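You operate a simulated robot arm through the tools that you are given. There is no shell and no other tool. Be economical: measure what you need, move in short steps, check, and stop when the job is done.

The job below is to be done with a simulated robot arm. You get a single attempt, and the scene is never put back.

JOB
Fetch the red tape roller and set it on the blue plate.

It is judged by the outcome, as a careful person would: the job done as asked, and still so three seconds after it is handed in. It fails if anything else is knocked over, pushed out of place, dropped, spilled or broken.

ROBOT AND FRAMES
A 6-joint arm with a two-finger parallel gripper, fixed in place. Base frame: the origin is at the foot of the arm, x ahead of it, y to its left, z up; the work surface is at about z = 0.75. Lengths are in m, angles in degrees, forces in N, time in s.
With the tool pointing down near the work surface it reaches from about 0.26 to 0.68 m from the base axis. Its first joint turns from -66.0 to 66.0 degrees. Payload 2.9 kg.
The tool frame sits at the grasp point between the pads (the TCP): z along the fingers, y along the line on which they close. The tips reach 0.03 m beyond it. The gripper opens to 0.11 m. The fingers are 0.02 m wide and 0.01 m thick; the gripper's body (0.048 by 0.112 m) begins 0.055 m behind the TCP.
Orientation is told as [roll, pitch, yaw] about the base's x, y, z axes, in that order, counted from this pose: with the fingers straight down and closing along the base's y, the tool's x points along the base's -x, its y along +y and its z along -z.

CONTROLS
- The arm moves only by the tool nudge_tool. Its argument "motion" is a list of rows, each an object (a shift or turn left out is 0, a gripper value left out holds the last) with "xyz": the shift along the tool's x, y, z in m, a list of three; "dr": the turn, a rotation vector about the tool's x, y, z in degrees, a list of three; "claw": the opening in per cent of the stroke, from 0 (shut) to 100 (fully open). In form: [{"xyz": [tx, ty, tz], "dr": [rx, ry, rz], "claw": claw}, ...]. A call has 1 to 10 rows; each row shifts and turns the commanded pose from where the row before left it, along the tool's axes as they then stand. A row lasts 0.2 s, in which the tool goes at most 0.05 m and 8.6 degrees; a call with a longer step from one row to the next is refused whole, and so is a gripper value outside its range. A pose out of reach is approached as far as the arm can. The call stops where the force on the tool passes 40 N (or 10 N more than at its start, if that is more) or the arm is blocked; 0.2 s more then pass. The fingers move at their own pace (about 0.108 m/s each) and stop on an object; they squeeze with about 43 N. The grip force told is the motor's: it shows also when the fingers shut on nothing. Time passes only in rows, and 0.2 s behind the last, so rows that do not move let the fingers close. It gives the time, the measured TCP pose, the force on the tool (base axes), the opening and the grip force at its end, in the units of the frame above (readings bear some noise), and new pictures: "show" is both (left out), scene, wrist or none.
- Cameras (640 x 400 px; columns grow to the right, rows downward): "scene" is fixed at [0.079, 0.4402, 1.374]; the picture's right is [-0.71, -0.70, 0.00], its down [-0.47, 0.47, -0.75] and it looks along [0.53, -0.53, -0.66] (base axes); focal length 344 px, centre (320, 200). "wrist" rides on the gripper at [-0.036, 0, -0.057] in the tool frame; the picture's right is [0.00, -1.00, 0.00], its down [0.97, 0.00, -0.24] and it looks along [0.24, 0.00, 0.97] (tool axes); focal length 218 px, centre (320, 200). There is no depth. A picture from a camera that has moved, and an enlarged one, comes with that camera's place and axes in the base frame and with its lens.
- inspect(camera, box): a new picture of the part [left, top, right, bottom] of that camera's present view, enlarged. It takes no simulated time.
- job_done(): hands the job in; it is judged then, once.

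Go step by step. Nothing tells you positions but the pictures and the camera data: compare them with the known pose of the tool, close in by small moves and look again before you grip or let go. The budget is 90 turns and 150 pictures, counting those below and the enlarged ones. Unless the task says otherwise, let go and move clear before handing in, and close with one line.

The tools are called after "Call:" as name(argument=value, ...) on one line, values as JSON. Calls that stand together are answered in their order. nudge_tool: Moves the arm, as the interface text tells. Its arguments: {"type":"object","properties":{"motion":{"type":"array"},"show":{"type":"string","enum":["both","scene","wrist","none"]}},"required":["motion"]} The other tools are called the same way: inspect (camera, box) takes an enlarged picture of a part of a camera's view; job_done () hands the job in.

At the start:

```text
time: 0.0
eef_pos: [0.3547, -0.0243, 1.0353]
tcp_rot: [0.0, 0.0, 0.0]
ft_force: [0.5, -0.4, -0.1]
grip_width: 0.1101
grasp_force: 0.0
```

scene: 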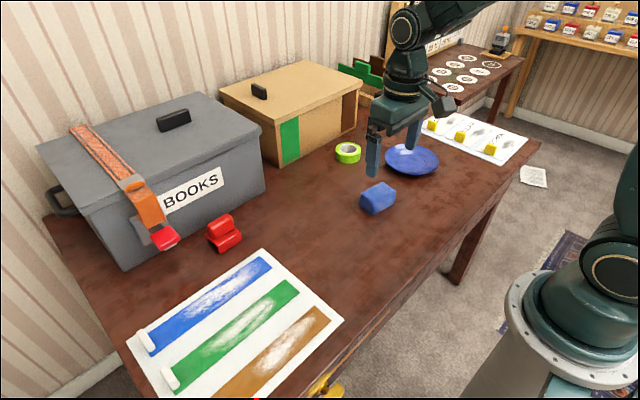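
wrist: 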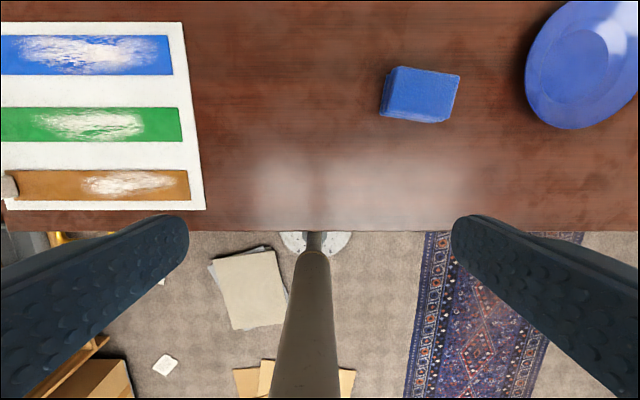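

I see a red object beside the grey BOOKS box and an orange/red tape item on the box's edge; the blue plate is further right. I'll enlarge both red candidates and the plate.

Call:
inspect(camera="scene", box=[60, 110, 260, 260])

Call:
inspect(camera="scene", box=[320, 110, 480, 220])

Call:
inspect(camera="scene", box=[190, 195, 260, 260])

```text
2.67 times, centred on (160, 185) of scene
camera zoom: at [0.079, 0.4402, 1.374], right [-0.71, -0.7, 0.0], down [-0.47, 0.47, -0.75], along [0.53, -0.53, -0.66], focal length 916 px, centre (747, 240)
```

zoom: 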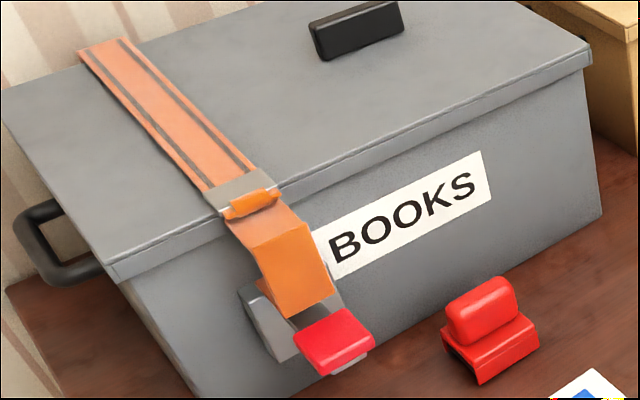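

```text
3.64 times, centred on (400, 165) of scene
camera zoom: at [0.079, 0.4402, 1.374], right [-0.71, -0.7, 0.0], down [-0.47, 0.47, -0.75], along [0.53, -0.53, -0.66], focal length 1249 px, centre (29, 327)
```

zoom: 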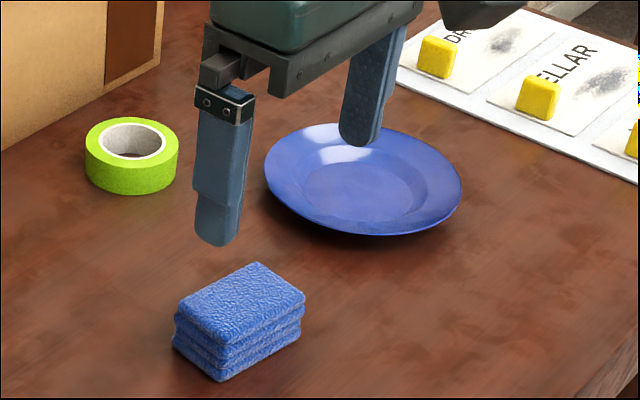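

```text
6.15 times, centred on (225, 228) of scene
camera zoom: at [0.079, 0.4402, 1.374], right [-0.71, -0.7, 0.0], down [-0.47, 0.47, -0.75], along [0.53, -0.53, -0.66], focal length 2114 px, centre (905, 31)
```

zoom: 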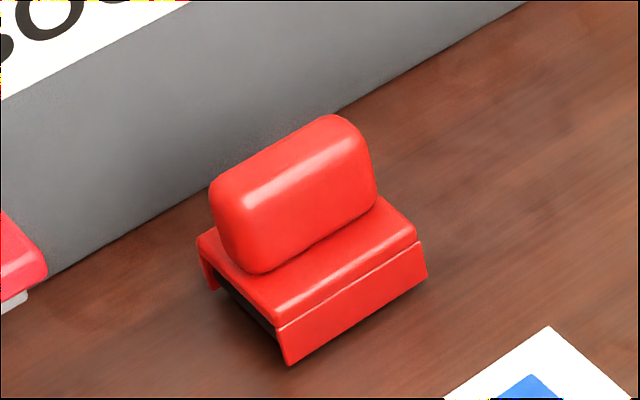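

The red object near the box looks like a channel with a knob, and the orange one on the box like a strap; there is also something red and yellow at the near table edge. I'll look closer at all of them before choosing.

Call:
inspect(camera="scene", box=[220, 340, 360, 400])

Call:
inspect(camera="scene", box=[110, 170, 200, 260])

Call:
inspect(camera="scene", box=[330, 0, 640, 190])

Call:
inspect(camera="wrist", box=[0, 150, 200, 300])

```text
4.57 times, centred on (290, 370) of scene
camera zoom: at [0.079, 0.4402, 1.374], right [-0.71, -0.7, 0.0], down [-0.47, 0.47, -0.75], along [0.53, -0.53, -0.66], focal length 1570 px, centre (457, -577)
```

zoom: 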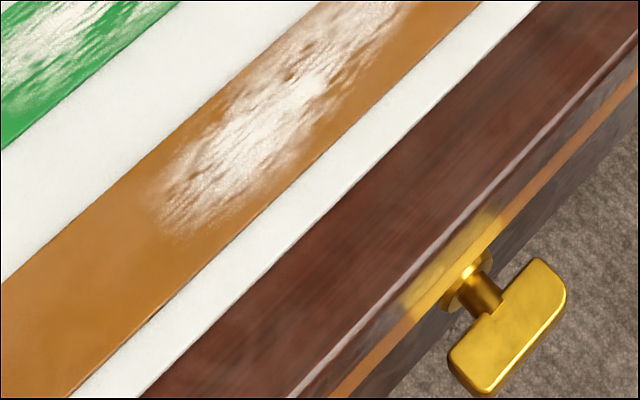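

```text
4.44 times, centred on (155, 215) of scene
camera zoom: at [0.079, 0.4402, 1.374], right [-0.71, -0.7, 0.0], down [-0.47, 0.47, -0.75], along [0.53, -0.53, -0.66], focal length 1527 px, centre (1053, 133)
```

zoom: 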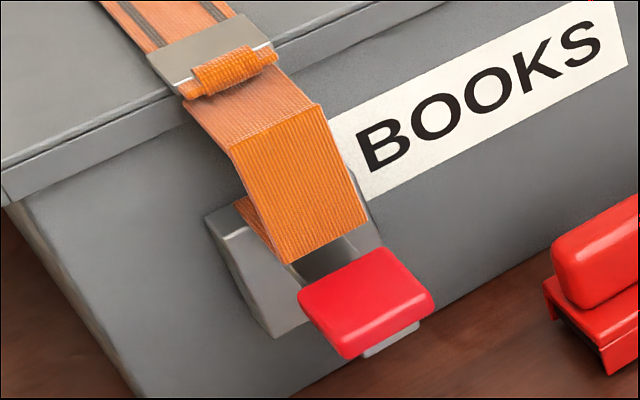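

```text
2.06 times, centred on (485, 95) of scene
camera zoom: at [0.079, 0.4402, 1.374], right [-0.71, -0.7, 0.0], down [-0.47, 0.47, -0.75], along [0.53, -0.53, -0.66], focal length 709 px, centre (-21, 417)
```

zoom: 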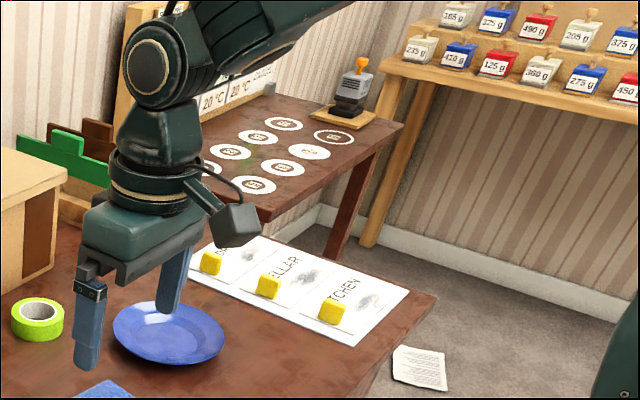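

```text
2.67 times, centred on (100, 225) of wrist
camera zoom: at [0.3892, -0.0243, 1.0918], right [0.0, -1.0, 0.0], down [-0.97, 0.0, 0.24], along [-0.24, 0.0, -0.97], focal length 582 px, centre (907, 133)
```

zoom: 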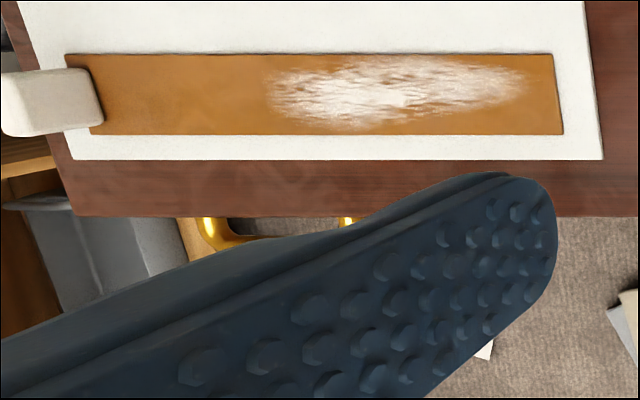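

The strap with a red buckle belongs to the box, so the loose red piece at about (0.61, 0.22) on the table is the tape roller candidate; the plate is near (0.50, -0.39). I'll move the wrist above the red piece and look.

Call:
nudge_tool(motion=[{"xyz": [-0.027, 0.035, 0.005]}, {"xyz": [-0.027, 0.035, 0.005]}, {"xyz": [-0.027, 0.035, 0.005]}, {"xyz": [-0.027, 0.035, 0.005]}, {"xyz": [-0.027, 0.035, 0.005]}, {"xyz": [-0.027, 0.035, 0.005]}, {"xyz": [-0.027, 0.035, 0.005]}])

```text
time: 1.6
eef_pos: [0.5446, 0.2225, 0.9986]
tcp_rot: [0.0, 0.0, 0.0]
ft_force: [0.0, -0.2, 0.3]
grip_width: 0.1099
grasp_force: 0.2
camera wrist: at [0.579, 0.222, 1.0561], right [0.0, -1.0, 0.0], down [-0.97, 0.0, 0.24], along [-0.24, 0.0, -0.97], focal length 218 px, centre (320, 200)
```

scene: 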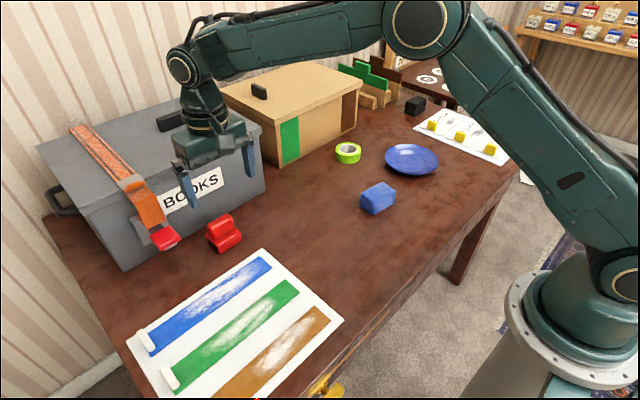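
wrist: 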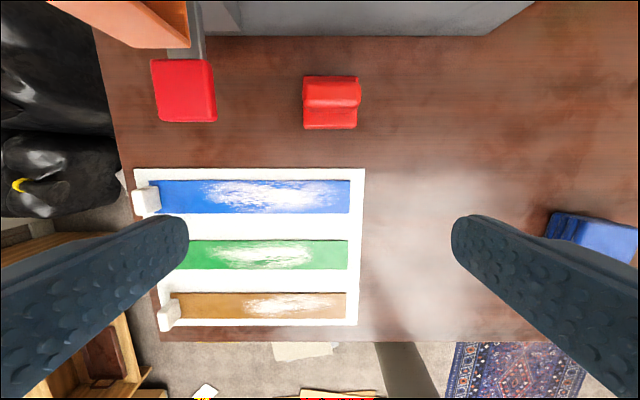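

The red piece is visible ahead of the gripper, clear of the box. I'll enlarge it, and also re-check the region behind the plate, where a black object shows now.

Call:
inspect(camera="wrist", box=[280, 50, 380, 150])

Call:
inspect(camera="scene", box=[330, 50, 530, 180])

```text
4.00 times, centred on (330, 100) of wrist
camera zoom: at [0.579, 0.222, 1.0561], right [0.0, -1.0, 0.0], down [-0.97, 0.0, 0.24], along [-0.24, 0.0, -0.97], focal length 873 px, centre (280, 600)
```

zoom: 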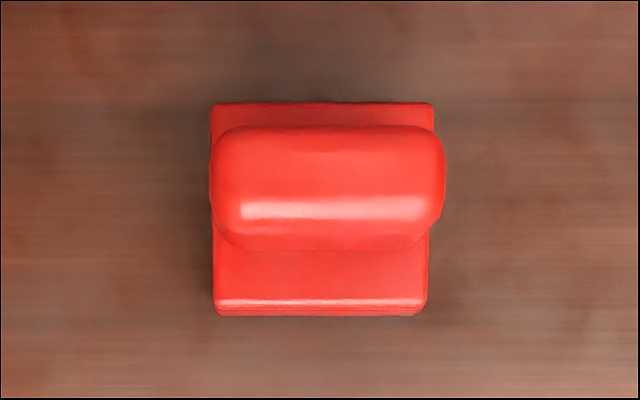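

```text
3.08 times, centred on (430, 115) of scene
camera zoom: at [0.079, 0.4401, 1.3739], right [-0.71, -0.7, 0.0], down [-0.47, 0.47, -0.75], along [0.53, -0.53, -0.66], focal length 1057 px, centre (-18, 462)
```

zoom: 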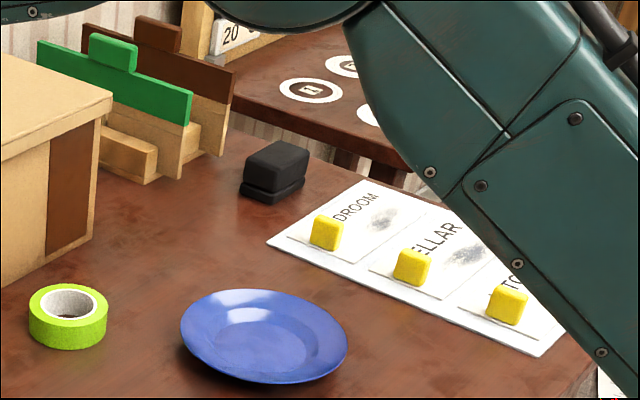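

The red piece is a body with a handle, about 65 mm wide in y, 70 mm tall, centred near (0.63, 0.209), and it's the only loose red item within reach. I'll hover over it with the fingers straddling along y, then check.

Call:
nudge_tool(motion=[{"xyz": [-0.022, -0.0035, 0.02]}, {"xyz": [-0.022, -0.0035, 0.025]}, {"xyz": [-0.021, -0.0035, 0.03]}, {"xyz": [-0.02, -0.0035, 0.03]}, {}])

```text
time: 2.8
eef_pos: [0.6319, 0.2061, 0.8934]
tcp_rot: [0.0, 0.0, 0.0]
ft_force: [1.1, 0.7, 0.0]
grip_width: 0.11
grasp_force: 0.2
camera wrist: at [0.6655, 0.2058, 0.9502], right [0.0, -1.0, 0.0], down [-0.97, 0.0, 0.24], along [-0.24, 0.0, -0.97], focal length 218 px, centre (320, 200)
```

scene: 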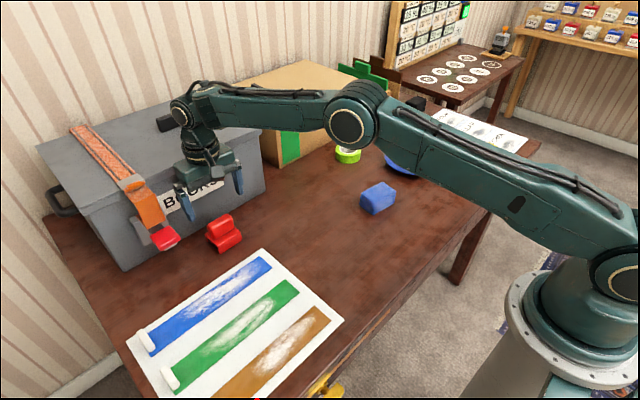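
wrist: 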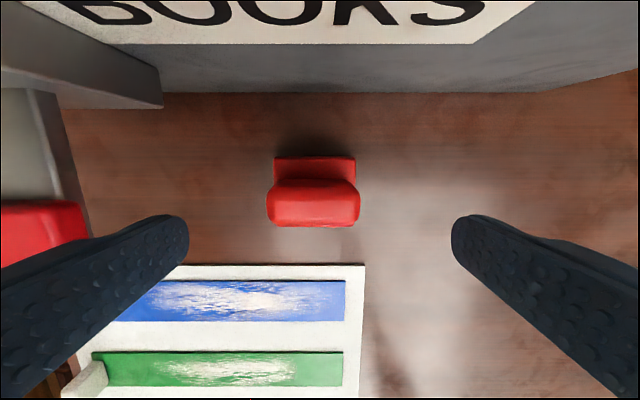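

The piece is nearly under the gripper (centre about x 0.628, y 0.2105), and the box's red buckle lies about 30 mm clear of the left finger. I'll narrow the opening slightly and descend in two stages.

Call:
nudge_tool(motion=[{"xyz": [0.004, 0.0045, 0.0], "claw": 86}, {"xyz": [0, 0, 0.02]}, {"xyz": [0, 0, 0.02]}, {"xyz": [0, 0, 0.015]}, {}])

Call:
inspect(camera="scene", box=[130, 130, 280, 270])

```text
time: 4.0
eef_pos: [0.6238, 0.2104, 0.8383]
tcp_rot: [0.0, 0.0, 0.0]
ft_force: [-0.6, -0.7, 0.4]
grip_width: 0.0943
grasp_force: 0.0
camera wrist: at [0.6593, 0.2107, 0.896], right [0.0, -1.0, 0.0], down [-0.97, 0.0, 0.24], along [-0.24, 0.0, -0.97], focal length 218 px, centre (320, 200)
```

scene: 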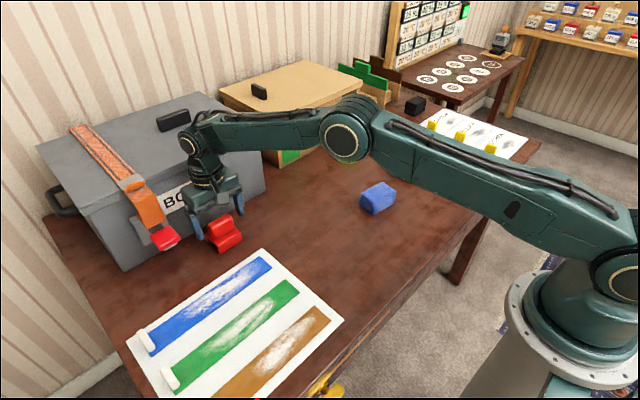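
wrist: 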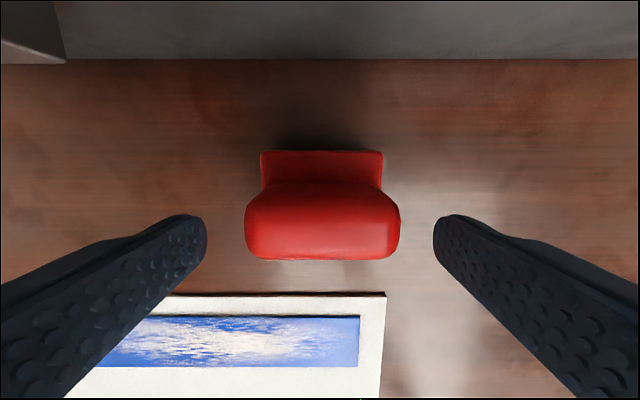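

```text
2.86 times, centred on (205, 200) of scene
camera zoom: at [0.079, 0.4402, 1.374], right [-0.71, -0.7, 0.0], down [-0.47, 0.47, -0.75], along [0.53, -0.53, -0.66], focal length 982 px, centre (649, 200)
```

zoom: 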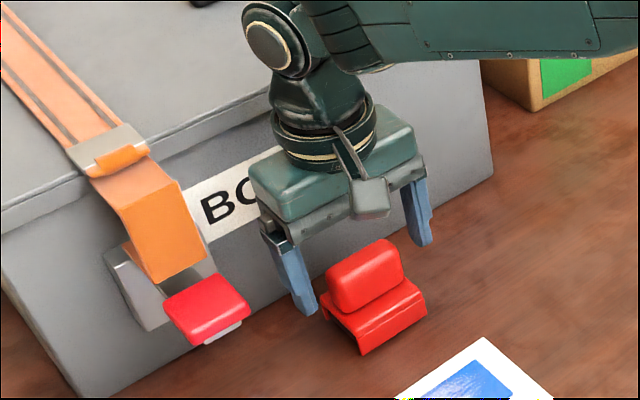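

The fingers straddle the piece evenly and it lies under the TCP. I'll descend to z ≈ 0.795 and close.

Call:
nudge_tool(motion=[{"xyz": [-0.003, 0, 0.015]}, {"xyz": [0, 0, 0.015]}, {"xyz": [0, 0, 0.014]}, {}])

```text
time: 5.0
eef_pos: [0.6273, 0.2106, 0.7959]
tcp_rot: [0.0, 0.0, 0.0]
ft_force: [0.1, -1.1, 0.2]
grip_width: 0.0947
grasp_force: 0.0
camera wrist: at [0.662, 0.2109, 0.8527], right [0.0, -1.0, 0.0], down [-0.97, 0.0, 0.24], along [-0.24, 0.0, -0.97], focal length 218 px, centre (320, 200)
```

scene: 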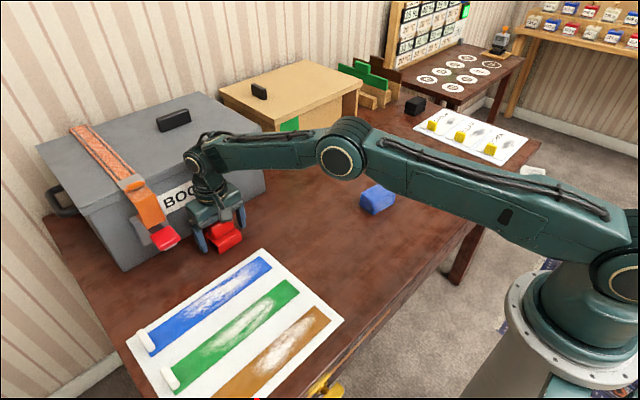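
wrist: 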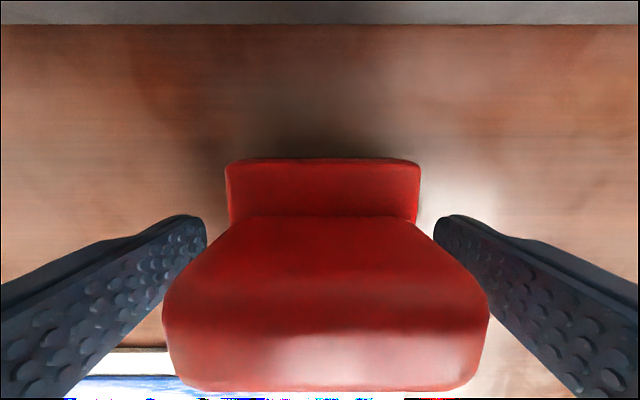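

The piece sits between the pads. I'll close the fingers on it.

Call:
nudge_tool(motion=[{"claw": 40}, {"claw": 40}, {"claw": 40}, {"claw": 40}])

```text
time: 6.0
eef_pos: [0.6278, 0.2113, 0.796]
tcp_rot: [0.0, 0.0, 0.1]
ft_force: [0.3, 0.2, -0.6]
grip_width: 0.0634
grasp_force: 43.4
camera wrist: at [0.6619, 0.2109, 0.8528], right [0.0, -1.0, 0.0], down [-0.97, 0.0, 0.24], along [-0.24, 0.0, -0.97], focal length 218 px, centre (320, 200)
```

scene: 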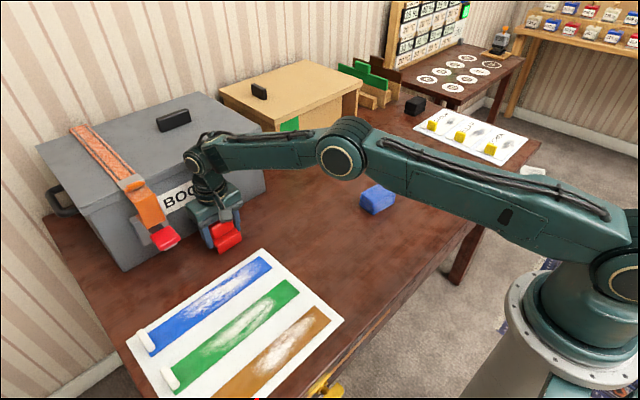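
wrist: 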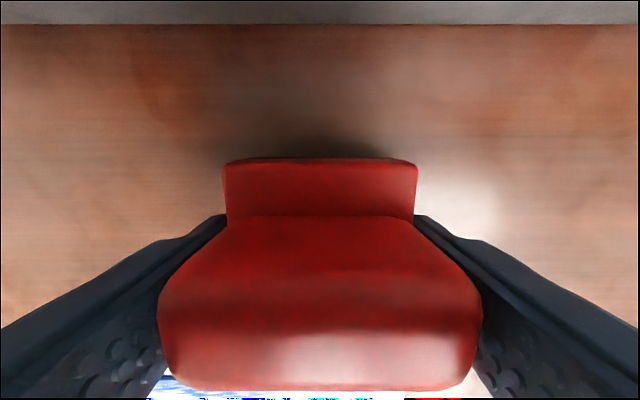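

It's gripped at 63 mm with 43 N. I'll lift slowly and check that it holds.

Call:
nudge_tool(motion=[{"xyz": [0, 0, -0.01]}, {"xyz": [0, 0, -0.02]}, {"xyz": [0, 0, -0.03]}, {"xyz": [0.02, 0, -0.03]}, {"xyz": [0.03, 0, -0.03]}, {"xyz": [0.03, 0, -0.02]}, {}])

Call:
inspect(camera="scene", box=[130, 130, 280, 270])

```text
time: 7.6
eef_pos: [0.5469, 0.2111, 0.9368]
tcp_rot: [0.0, 0.0, 0.0]
ft_force: [0.6, -0.5, -1.6]
grip_width: 0.0633
grasp_force: 42.9
camera wrist: at [0.5824, 0.2099, 0.9937], right [0.0, -1.0, 0.0], down [-0.97, 0.0, 0.24], along [-0.24, 0.0, -0.97], focal length 218 px, centre (320, 200)
```

scene: 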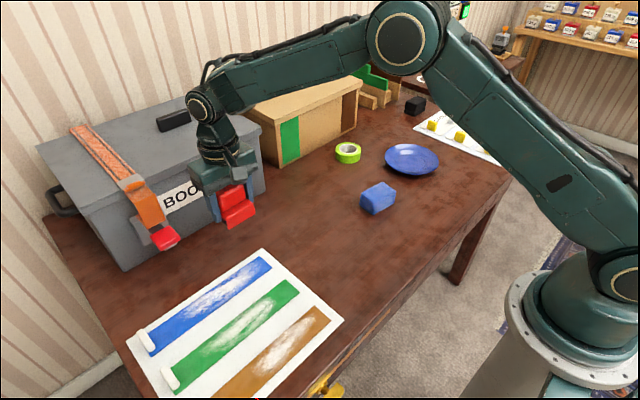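
wrist: 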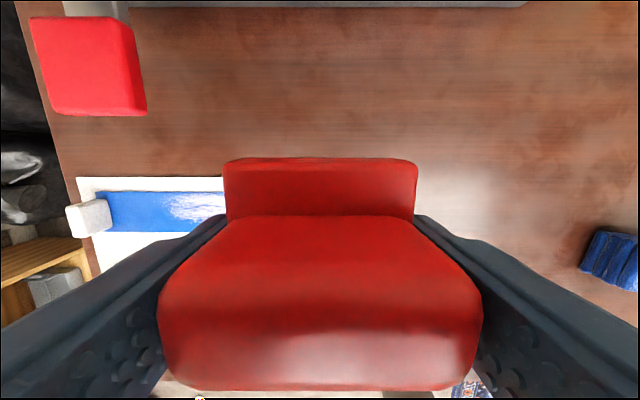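

```text
2.86 times, centred on (205, 200) of scene
camera zoom: at [0.079, 0.4402, 1.3739], right [-0.71, -0.7, 0.0], down [-0.47, 0.47, -0.75], along [0.53, -0.53, -0.66], focal length 982 px, centre (649, 200)
```

zoom: 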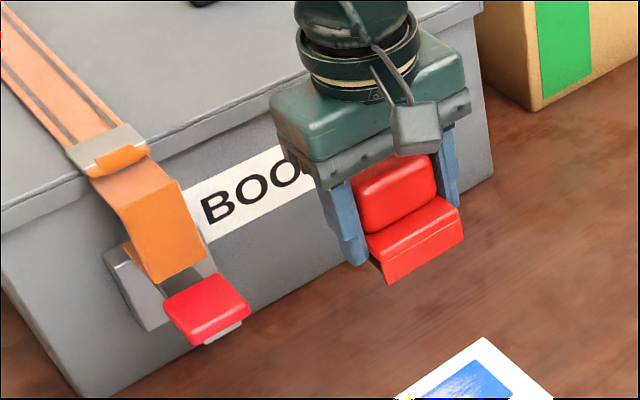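

The piece is held firmly and clear of the table. Next I carry it across toward the plate at this height.

Call:
nudge_tool(motion=[{"xyz": [0.006, -0.03, 0]}, {"xyz": [0.008, -0.045, 0]}, {"xyz": [0.008, -0.045, 0]}, {"xyz": [0.008, -0.045, 0]}, {"xyz": [0.008, -0.045, 0]}, {"xyz": [0.008, -0.045, 0]}, {"xyz": [0.008, -0.045, 0]}, {"xyz": [0.008, -0.045, 0]}, {"xyz": [0.008, -0.045, 0]}, {"xyz": [0.005, -0.045, 0]}])

```text
time: 9.8
eef_pos: [0.472, -0.2248, 0.9346]
tcp_rot: [0.0, 0.0, 0.2]
ft_force: [0.3, 0.9, -1.2]
grip_width: 0.0629
grasp_force: 43.0
camera wrist: at [0.507, -0.2249, 0.9918], right [0.0, -1.0, 0.0], down [-0.97, 0.0, 0.24], along [-0.24, 0.0, -0.97], focal length 218 px, centre (320, 200)
```

scene: 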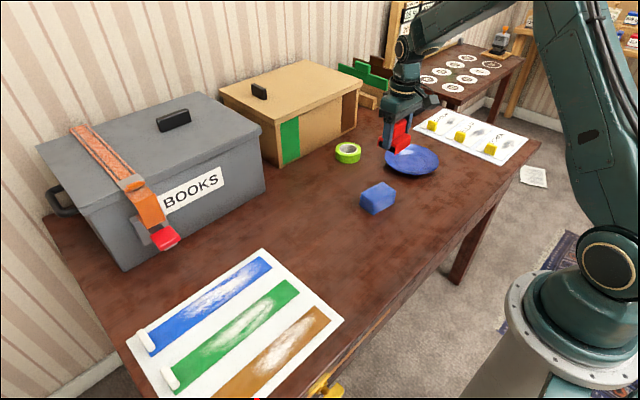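
wrist: 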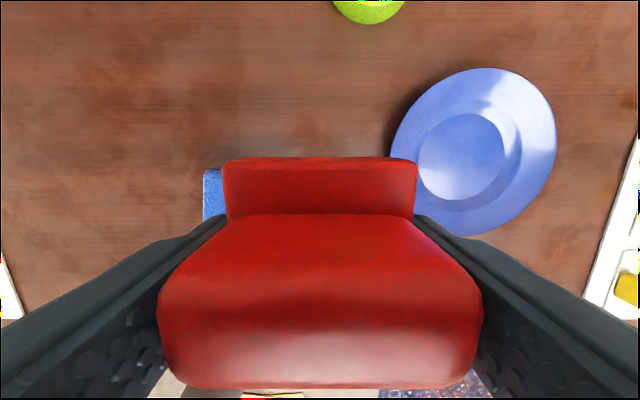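

The plate is ahead to the right, its centre at about (0.498, -0.377). I'll move over it and come down to z ≈ 0.87.

Call:
nudge_tool(motion=[{"xyz": [-0.007, -0.038, 0]}, {"xyz": [-0.007, -0.038, 0]}, {"xyz": [-0.007, -0.038, 0.01]}, {"xyz": [-0.005, -0.038, 0.02]}, {"xyz": [0, 0, 0.03]}, {}])

Call:
inspect(camera="scene", box=[340, 80, 480, 200])

```text
time: 11.2
eef_pos: [0.4988, -0.3742, 0.8734]
tcp_rot: [0.0, 0.0, 0.0]
ft_force: [0.3, -0.1, -1.3]
grip_width: 0.0629
grasp_force: 43.0
camera wrist: at [0.5329, -0.3755, 0.9306], right [0.0, -1.0, 0.0], down [-0.97, 0.0, 0.24], along [-0.24, 0.0, -0.97], focal length 218 px, centre (320, 200)
```

scene: 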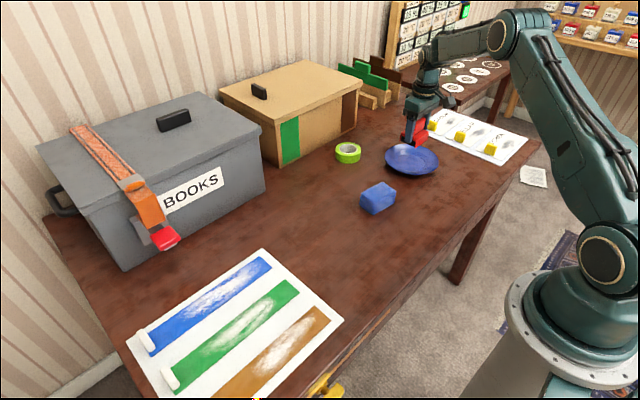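
wrist: 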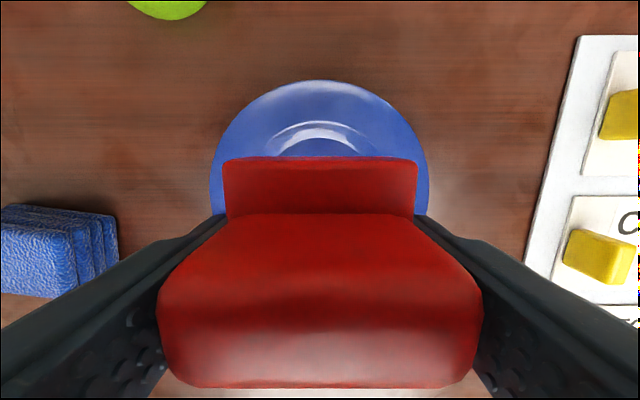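

```text
3.33 times, centred on (410, 140) of scene
camera zoom: at [0.079, 0.4401, 1.374], right [-0.71, -0.7, 0.0], down [-0.47, 0.47, -0.75], along [0.53, -0.53, -0.66], focal length 1145 px, centre (20, 400)
```

zoom: 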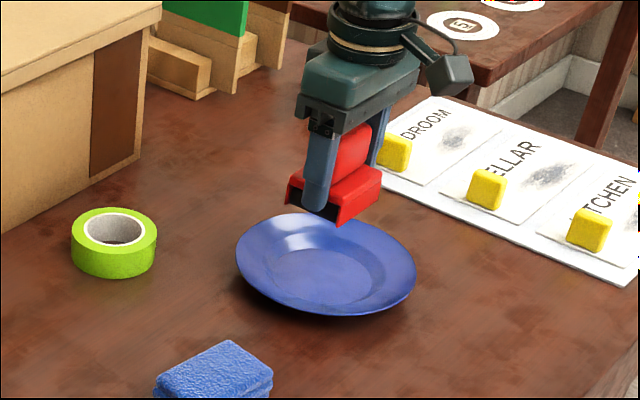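

The piece is centred over the plate (plate centre about x 0.494, y -0.3755). I'll lower it to just above the plate.

Call:
nudge_tool(motion=[{"xyz": [0.004, 0, 0.02]}, {"xyz": [0, 0, 0.02]}, {"xyz": [0, 0, 0.015]}, {}], show="wrist")

Call:
inspect(camera="scene", box=[365, 100, 465, 190])

```text
time: 12.2
eef_pos: [0.4939, -0.3773, 0.8204]
tcp_rot: [0.0, 0.0, 0.0]
ft_force: [-0.1, 0.2, -0.9]
grip_width: 0.0631
grasp_force: 42.5
camera wrist: at [0.5291, -0.377, 0.877], right [0.0, -1.0, 0.0], down [-0.97, 0.0, 0.24], along [-0.24, 0.0, -0.97], focal length 218 px, centre (320, 200)
```

wrist: 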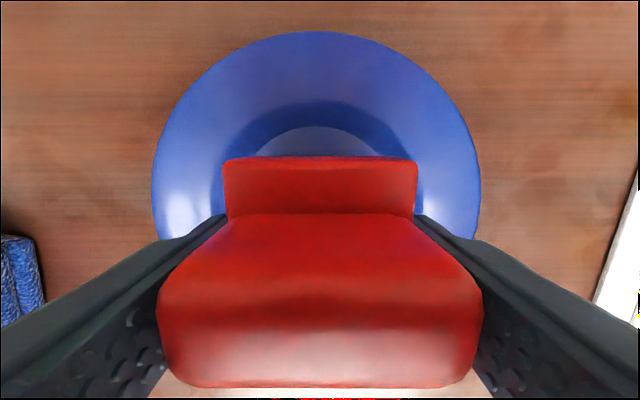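

```text
4.44 times, centred on (415, 145) of scene
camera zoom: at [0.079, 0.4401, 1.374], right [-0.71, -0.7, 0.0], down [-0.47, 0.47, -0.75], along [0.53, -0.53, -0.66], focal length 1527 px, centre (-102, 444)
```

zoom: 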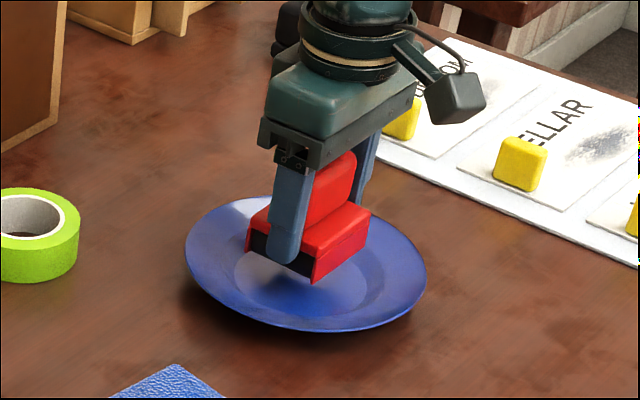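

It hovers about 15–20 mm above the plate, centred. I'll lower in small steps watching the force.

Call:
nudge_tool(motion=[{"xyz": [0, 0.001, 0.006]}, {"xyz": [0, 0, 0.004]}, {}, {}], show="none")

Call:
inspect(camera="scene", box=[365, 100, 465, 190])

```text
time: 13.2
eef_pos: [0.4955, -0.3754, 0.8099]
tcp_rot: [-0.1, 0.0, -0.1]
ft_force: [0.2, -0.5, -1.5]
grip_width: 0.063
grasp_force: 42.8
```

```text
4.44 times, centred on (415, 145) of scene
camera zoom: at [0.079, 0.4401, 1.374], right [-0.71, -0.7, 0.0], down [-0.47, 0.47, -0.75], along [0.53, -0.53, -0.66], focal length 1527 px, centre (-102, 444)
```

zoom: 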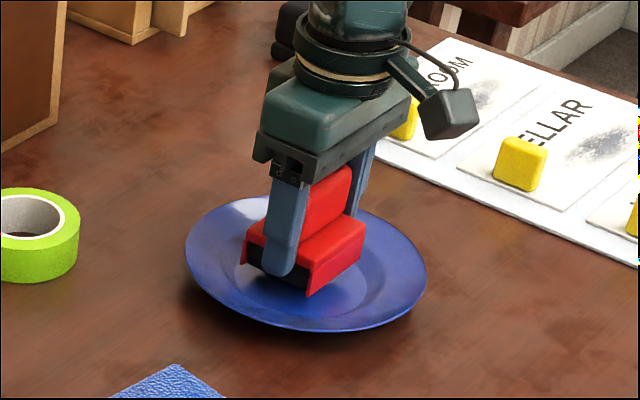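

Call:
nudge_tool(motion=[{"xyz": [0, 0, 0.003]}, {}], show="none")

```text
time: 13.8
eef_pos: [0.4948, -0.3757, 0.8076]
tcp_rot: [0.0, 0.0, 0.0]
ft_force: [0.7, -0.1, -1.5]
grip_width: 0.0631
grasp_force: 42.9
```

No contact yet (force is just the piece's weight), so I'll go down in further 2 mm steps.

Call:
nudge_tool(motion=[{"xyz": [0, 0, 0.002]}, {}], show="none")

```text
time: 14.4
eef_pos: [0.4958, -0.3757, 0.8053]
tcp_rot: [0.0, 0.0, 0.0]
ft_force: [0.0, -0.1, -0.6]
grip_width: 0.0633
grasp_force: 43.1
```

Still no clear contact; another small step.

Call:
nudge_tool(motion=[{"xyz": [0, 0, 0.002]}, {}], show="none")

Call:
inspect(camera="scene", box=[385, 130, 445, 185])

```text
time: 15.0
eef_pos: [0.4958, -0.3755, 0.8039]
tcp_rot: [0.0, 0.0, -0.1]
ft_force: [-0.3, -0.2, -0.8]
grip_width: 0.0633
grasp_force: 43.4
```

```text
7.27 times, centred on (415, 158) of scene
camera zoom: at [0.079, 0.4401, 1.374], right [-0.71, -0.7, 0.0], down [-0.47, 0.47, -0.75], along [0.53, -0.53, -0.66], focal length 2498 px, centre (-371, 509)
```

zoom: 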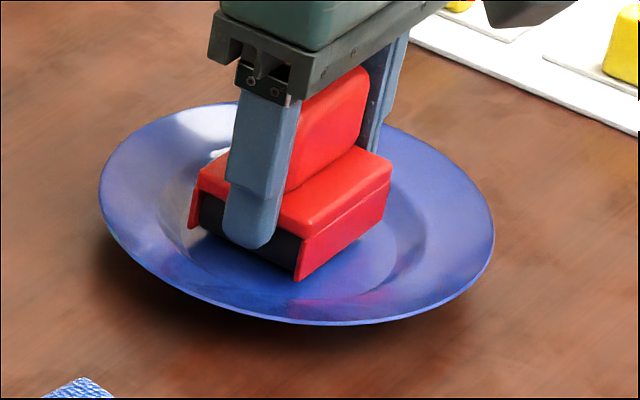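

A dark roller shows under the red body, confirming it's the tape roller; it's very near the plate. Another step down.

Call:
nudge_tool(motion=[{"xyz": [0, 0, 0.002]}, {}], show="none")

```text
time: 15.6
eef_pos: [0.4934, -0.3752, 0.8035]
tcp_rot: [-0.1, -0.1, 0.1]
ft_force: [0.7, 1.3, 5.3]
grip_width: 0.0632
grasp_force: 43.4
```

The force turned upward (about 5 N), so it's resting on the plate. I'll open the fingers just enough to free it.

Call:
nudge_tool(motion=[{"claw": 62}, {"claw": 68}, {"claw": 74}, {}])

```text
time: 16.6
eef_pos: [0.494, -0.3767, 0.801]
tcp_rot: [0.0, 0.0, 0.0]
ft_force: [0.7, 0.6, -0.2]
grip_width: 0.0815
grasp_force: 0.0
camera wrist: at [0.5289, -0.3753, 0.859], right [0.0, -1.0, 0.0], down [-0.97, 0.0, 0.24], along [-0.24, 0.0, -0.97], focal length 218 px, centre (320, 200)
```

scene: 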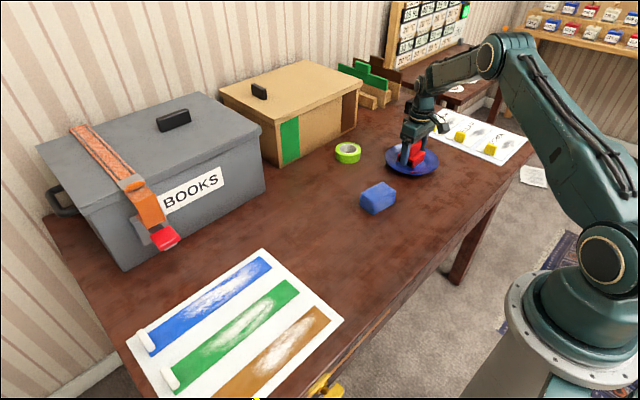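
wrist: 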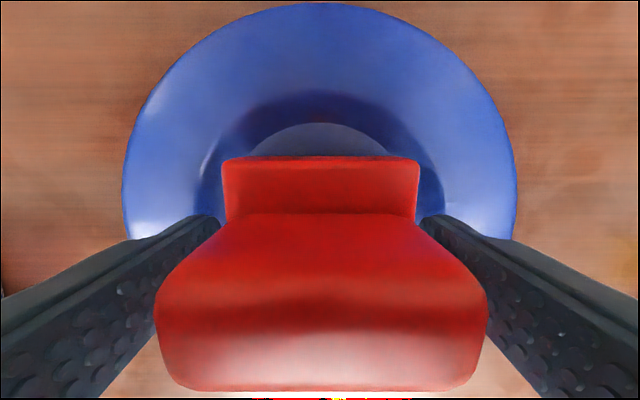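

The fingers are free on both sides and the roller stands on the plate. I'll rise straight up and back away.

Call:
nudge_tool(motion=[{"xyz": [0, 0, -0.01]}, {"xyz": [0, 0, -0.02]}, {"xyz": [0, 0, -0.03]}, {"xyz": [0, 0, -0.04]}, {"xyz": [0, 0, -0.04]}, {"xyz": [0.03, 0.03, 0]}, {"xyz": [0.03, 0.03, 0]}, {"xyz": [0.03, 0.03, 0]}, {}])

Call:
inspect(camera="scene", box=[330, 80, 530, 220])

```text
time: 18.6
eef_pos: [0.4042, -0.2852, 0.9415]
tcp_rot: [0.0, -0.1, 0.0]
ft_force: [-0.1, -0.3, -1.0]
grip_width: 0.0812
grasp_force: 0.0
camera wrist: at [0.4383, -0.2844, 0.9989], right [0.0, -1.0, 0.0], down [-0.97, 0.0, 0.24], along [-0.24, 0.0, -0.97], focal length 218 px, centre (320, 200)
```

scene: 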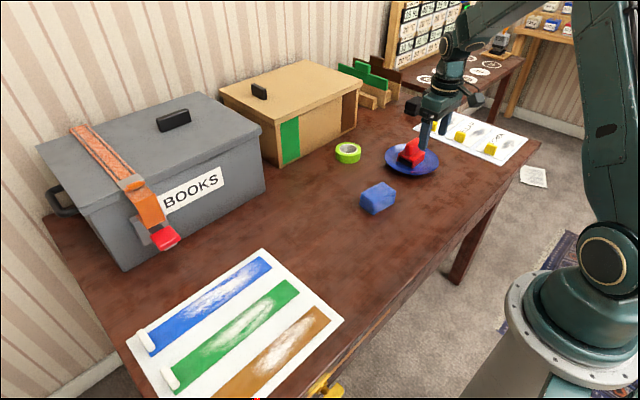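
wrist: 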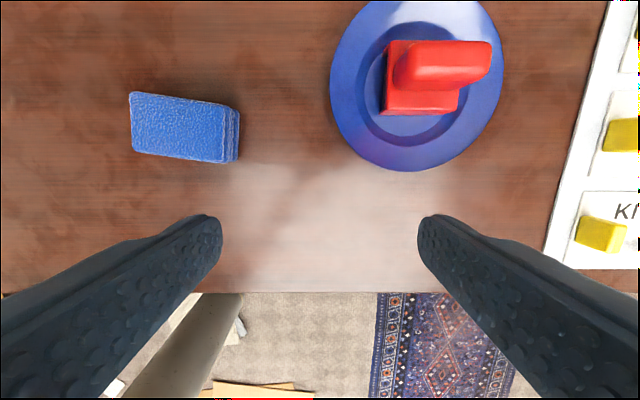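

```text
2.86 times, centred on (430, 150) of scene
camera zoom: at [0.079, 0.4402, 1.374], right [-0.71, -0.7, 0.0], down [-0.47, 0.47, -0.75], along [0.53, -0.53, -0.66], focal length 982 px, centre (6, 343)
```

zoom: 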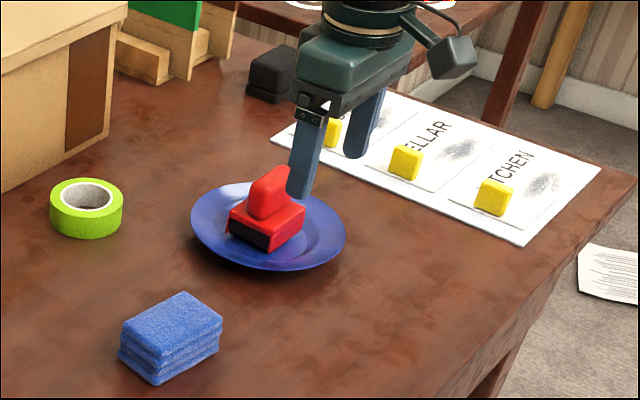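

The roller stands upright in the middle of the plate, nothing else has moved, and the gripper is clear. I'm handing in.

Call:
job_done()

```text
The job is handed in.
```

The red tape roller is standing upright on the blue plate. The gripper has let go and moved clear, and nothing else was disturbed.
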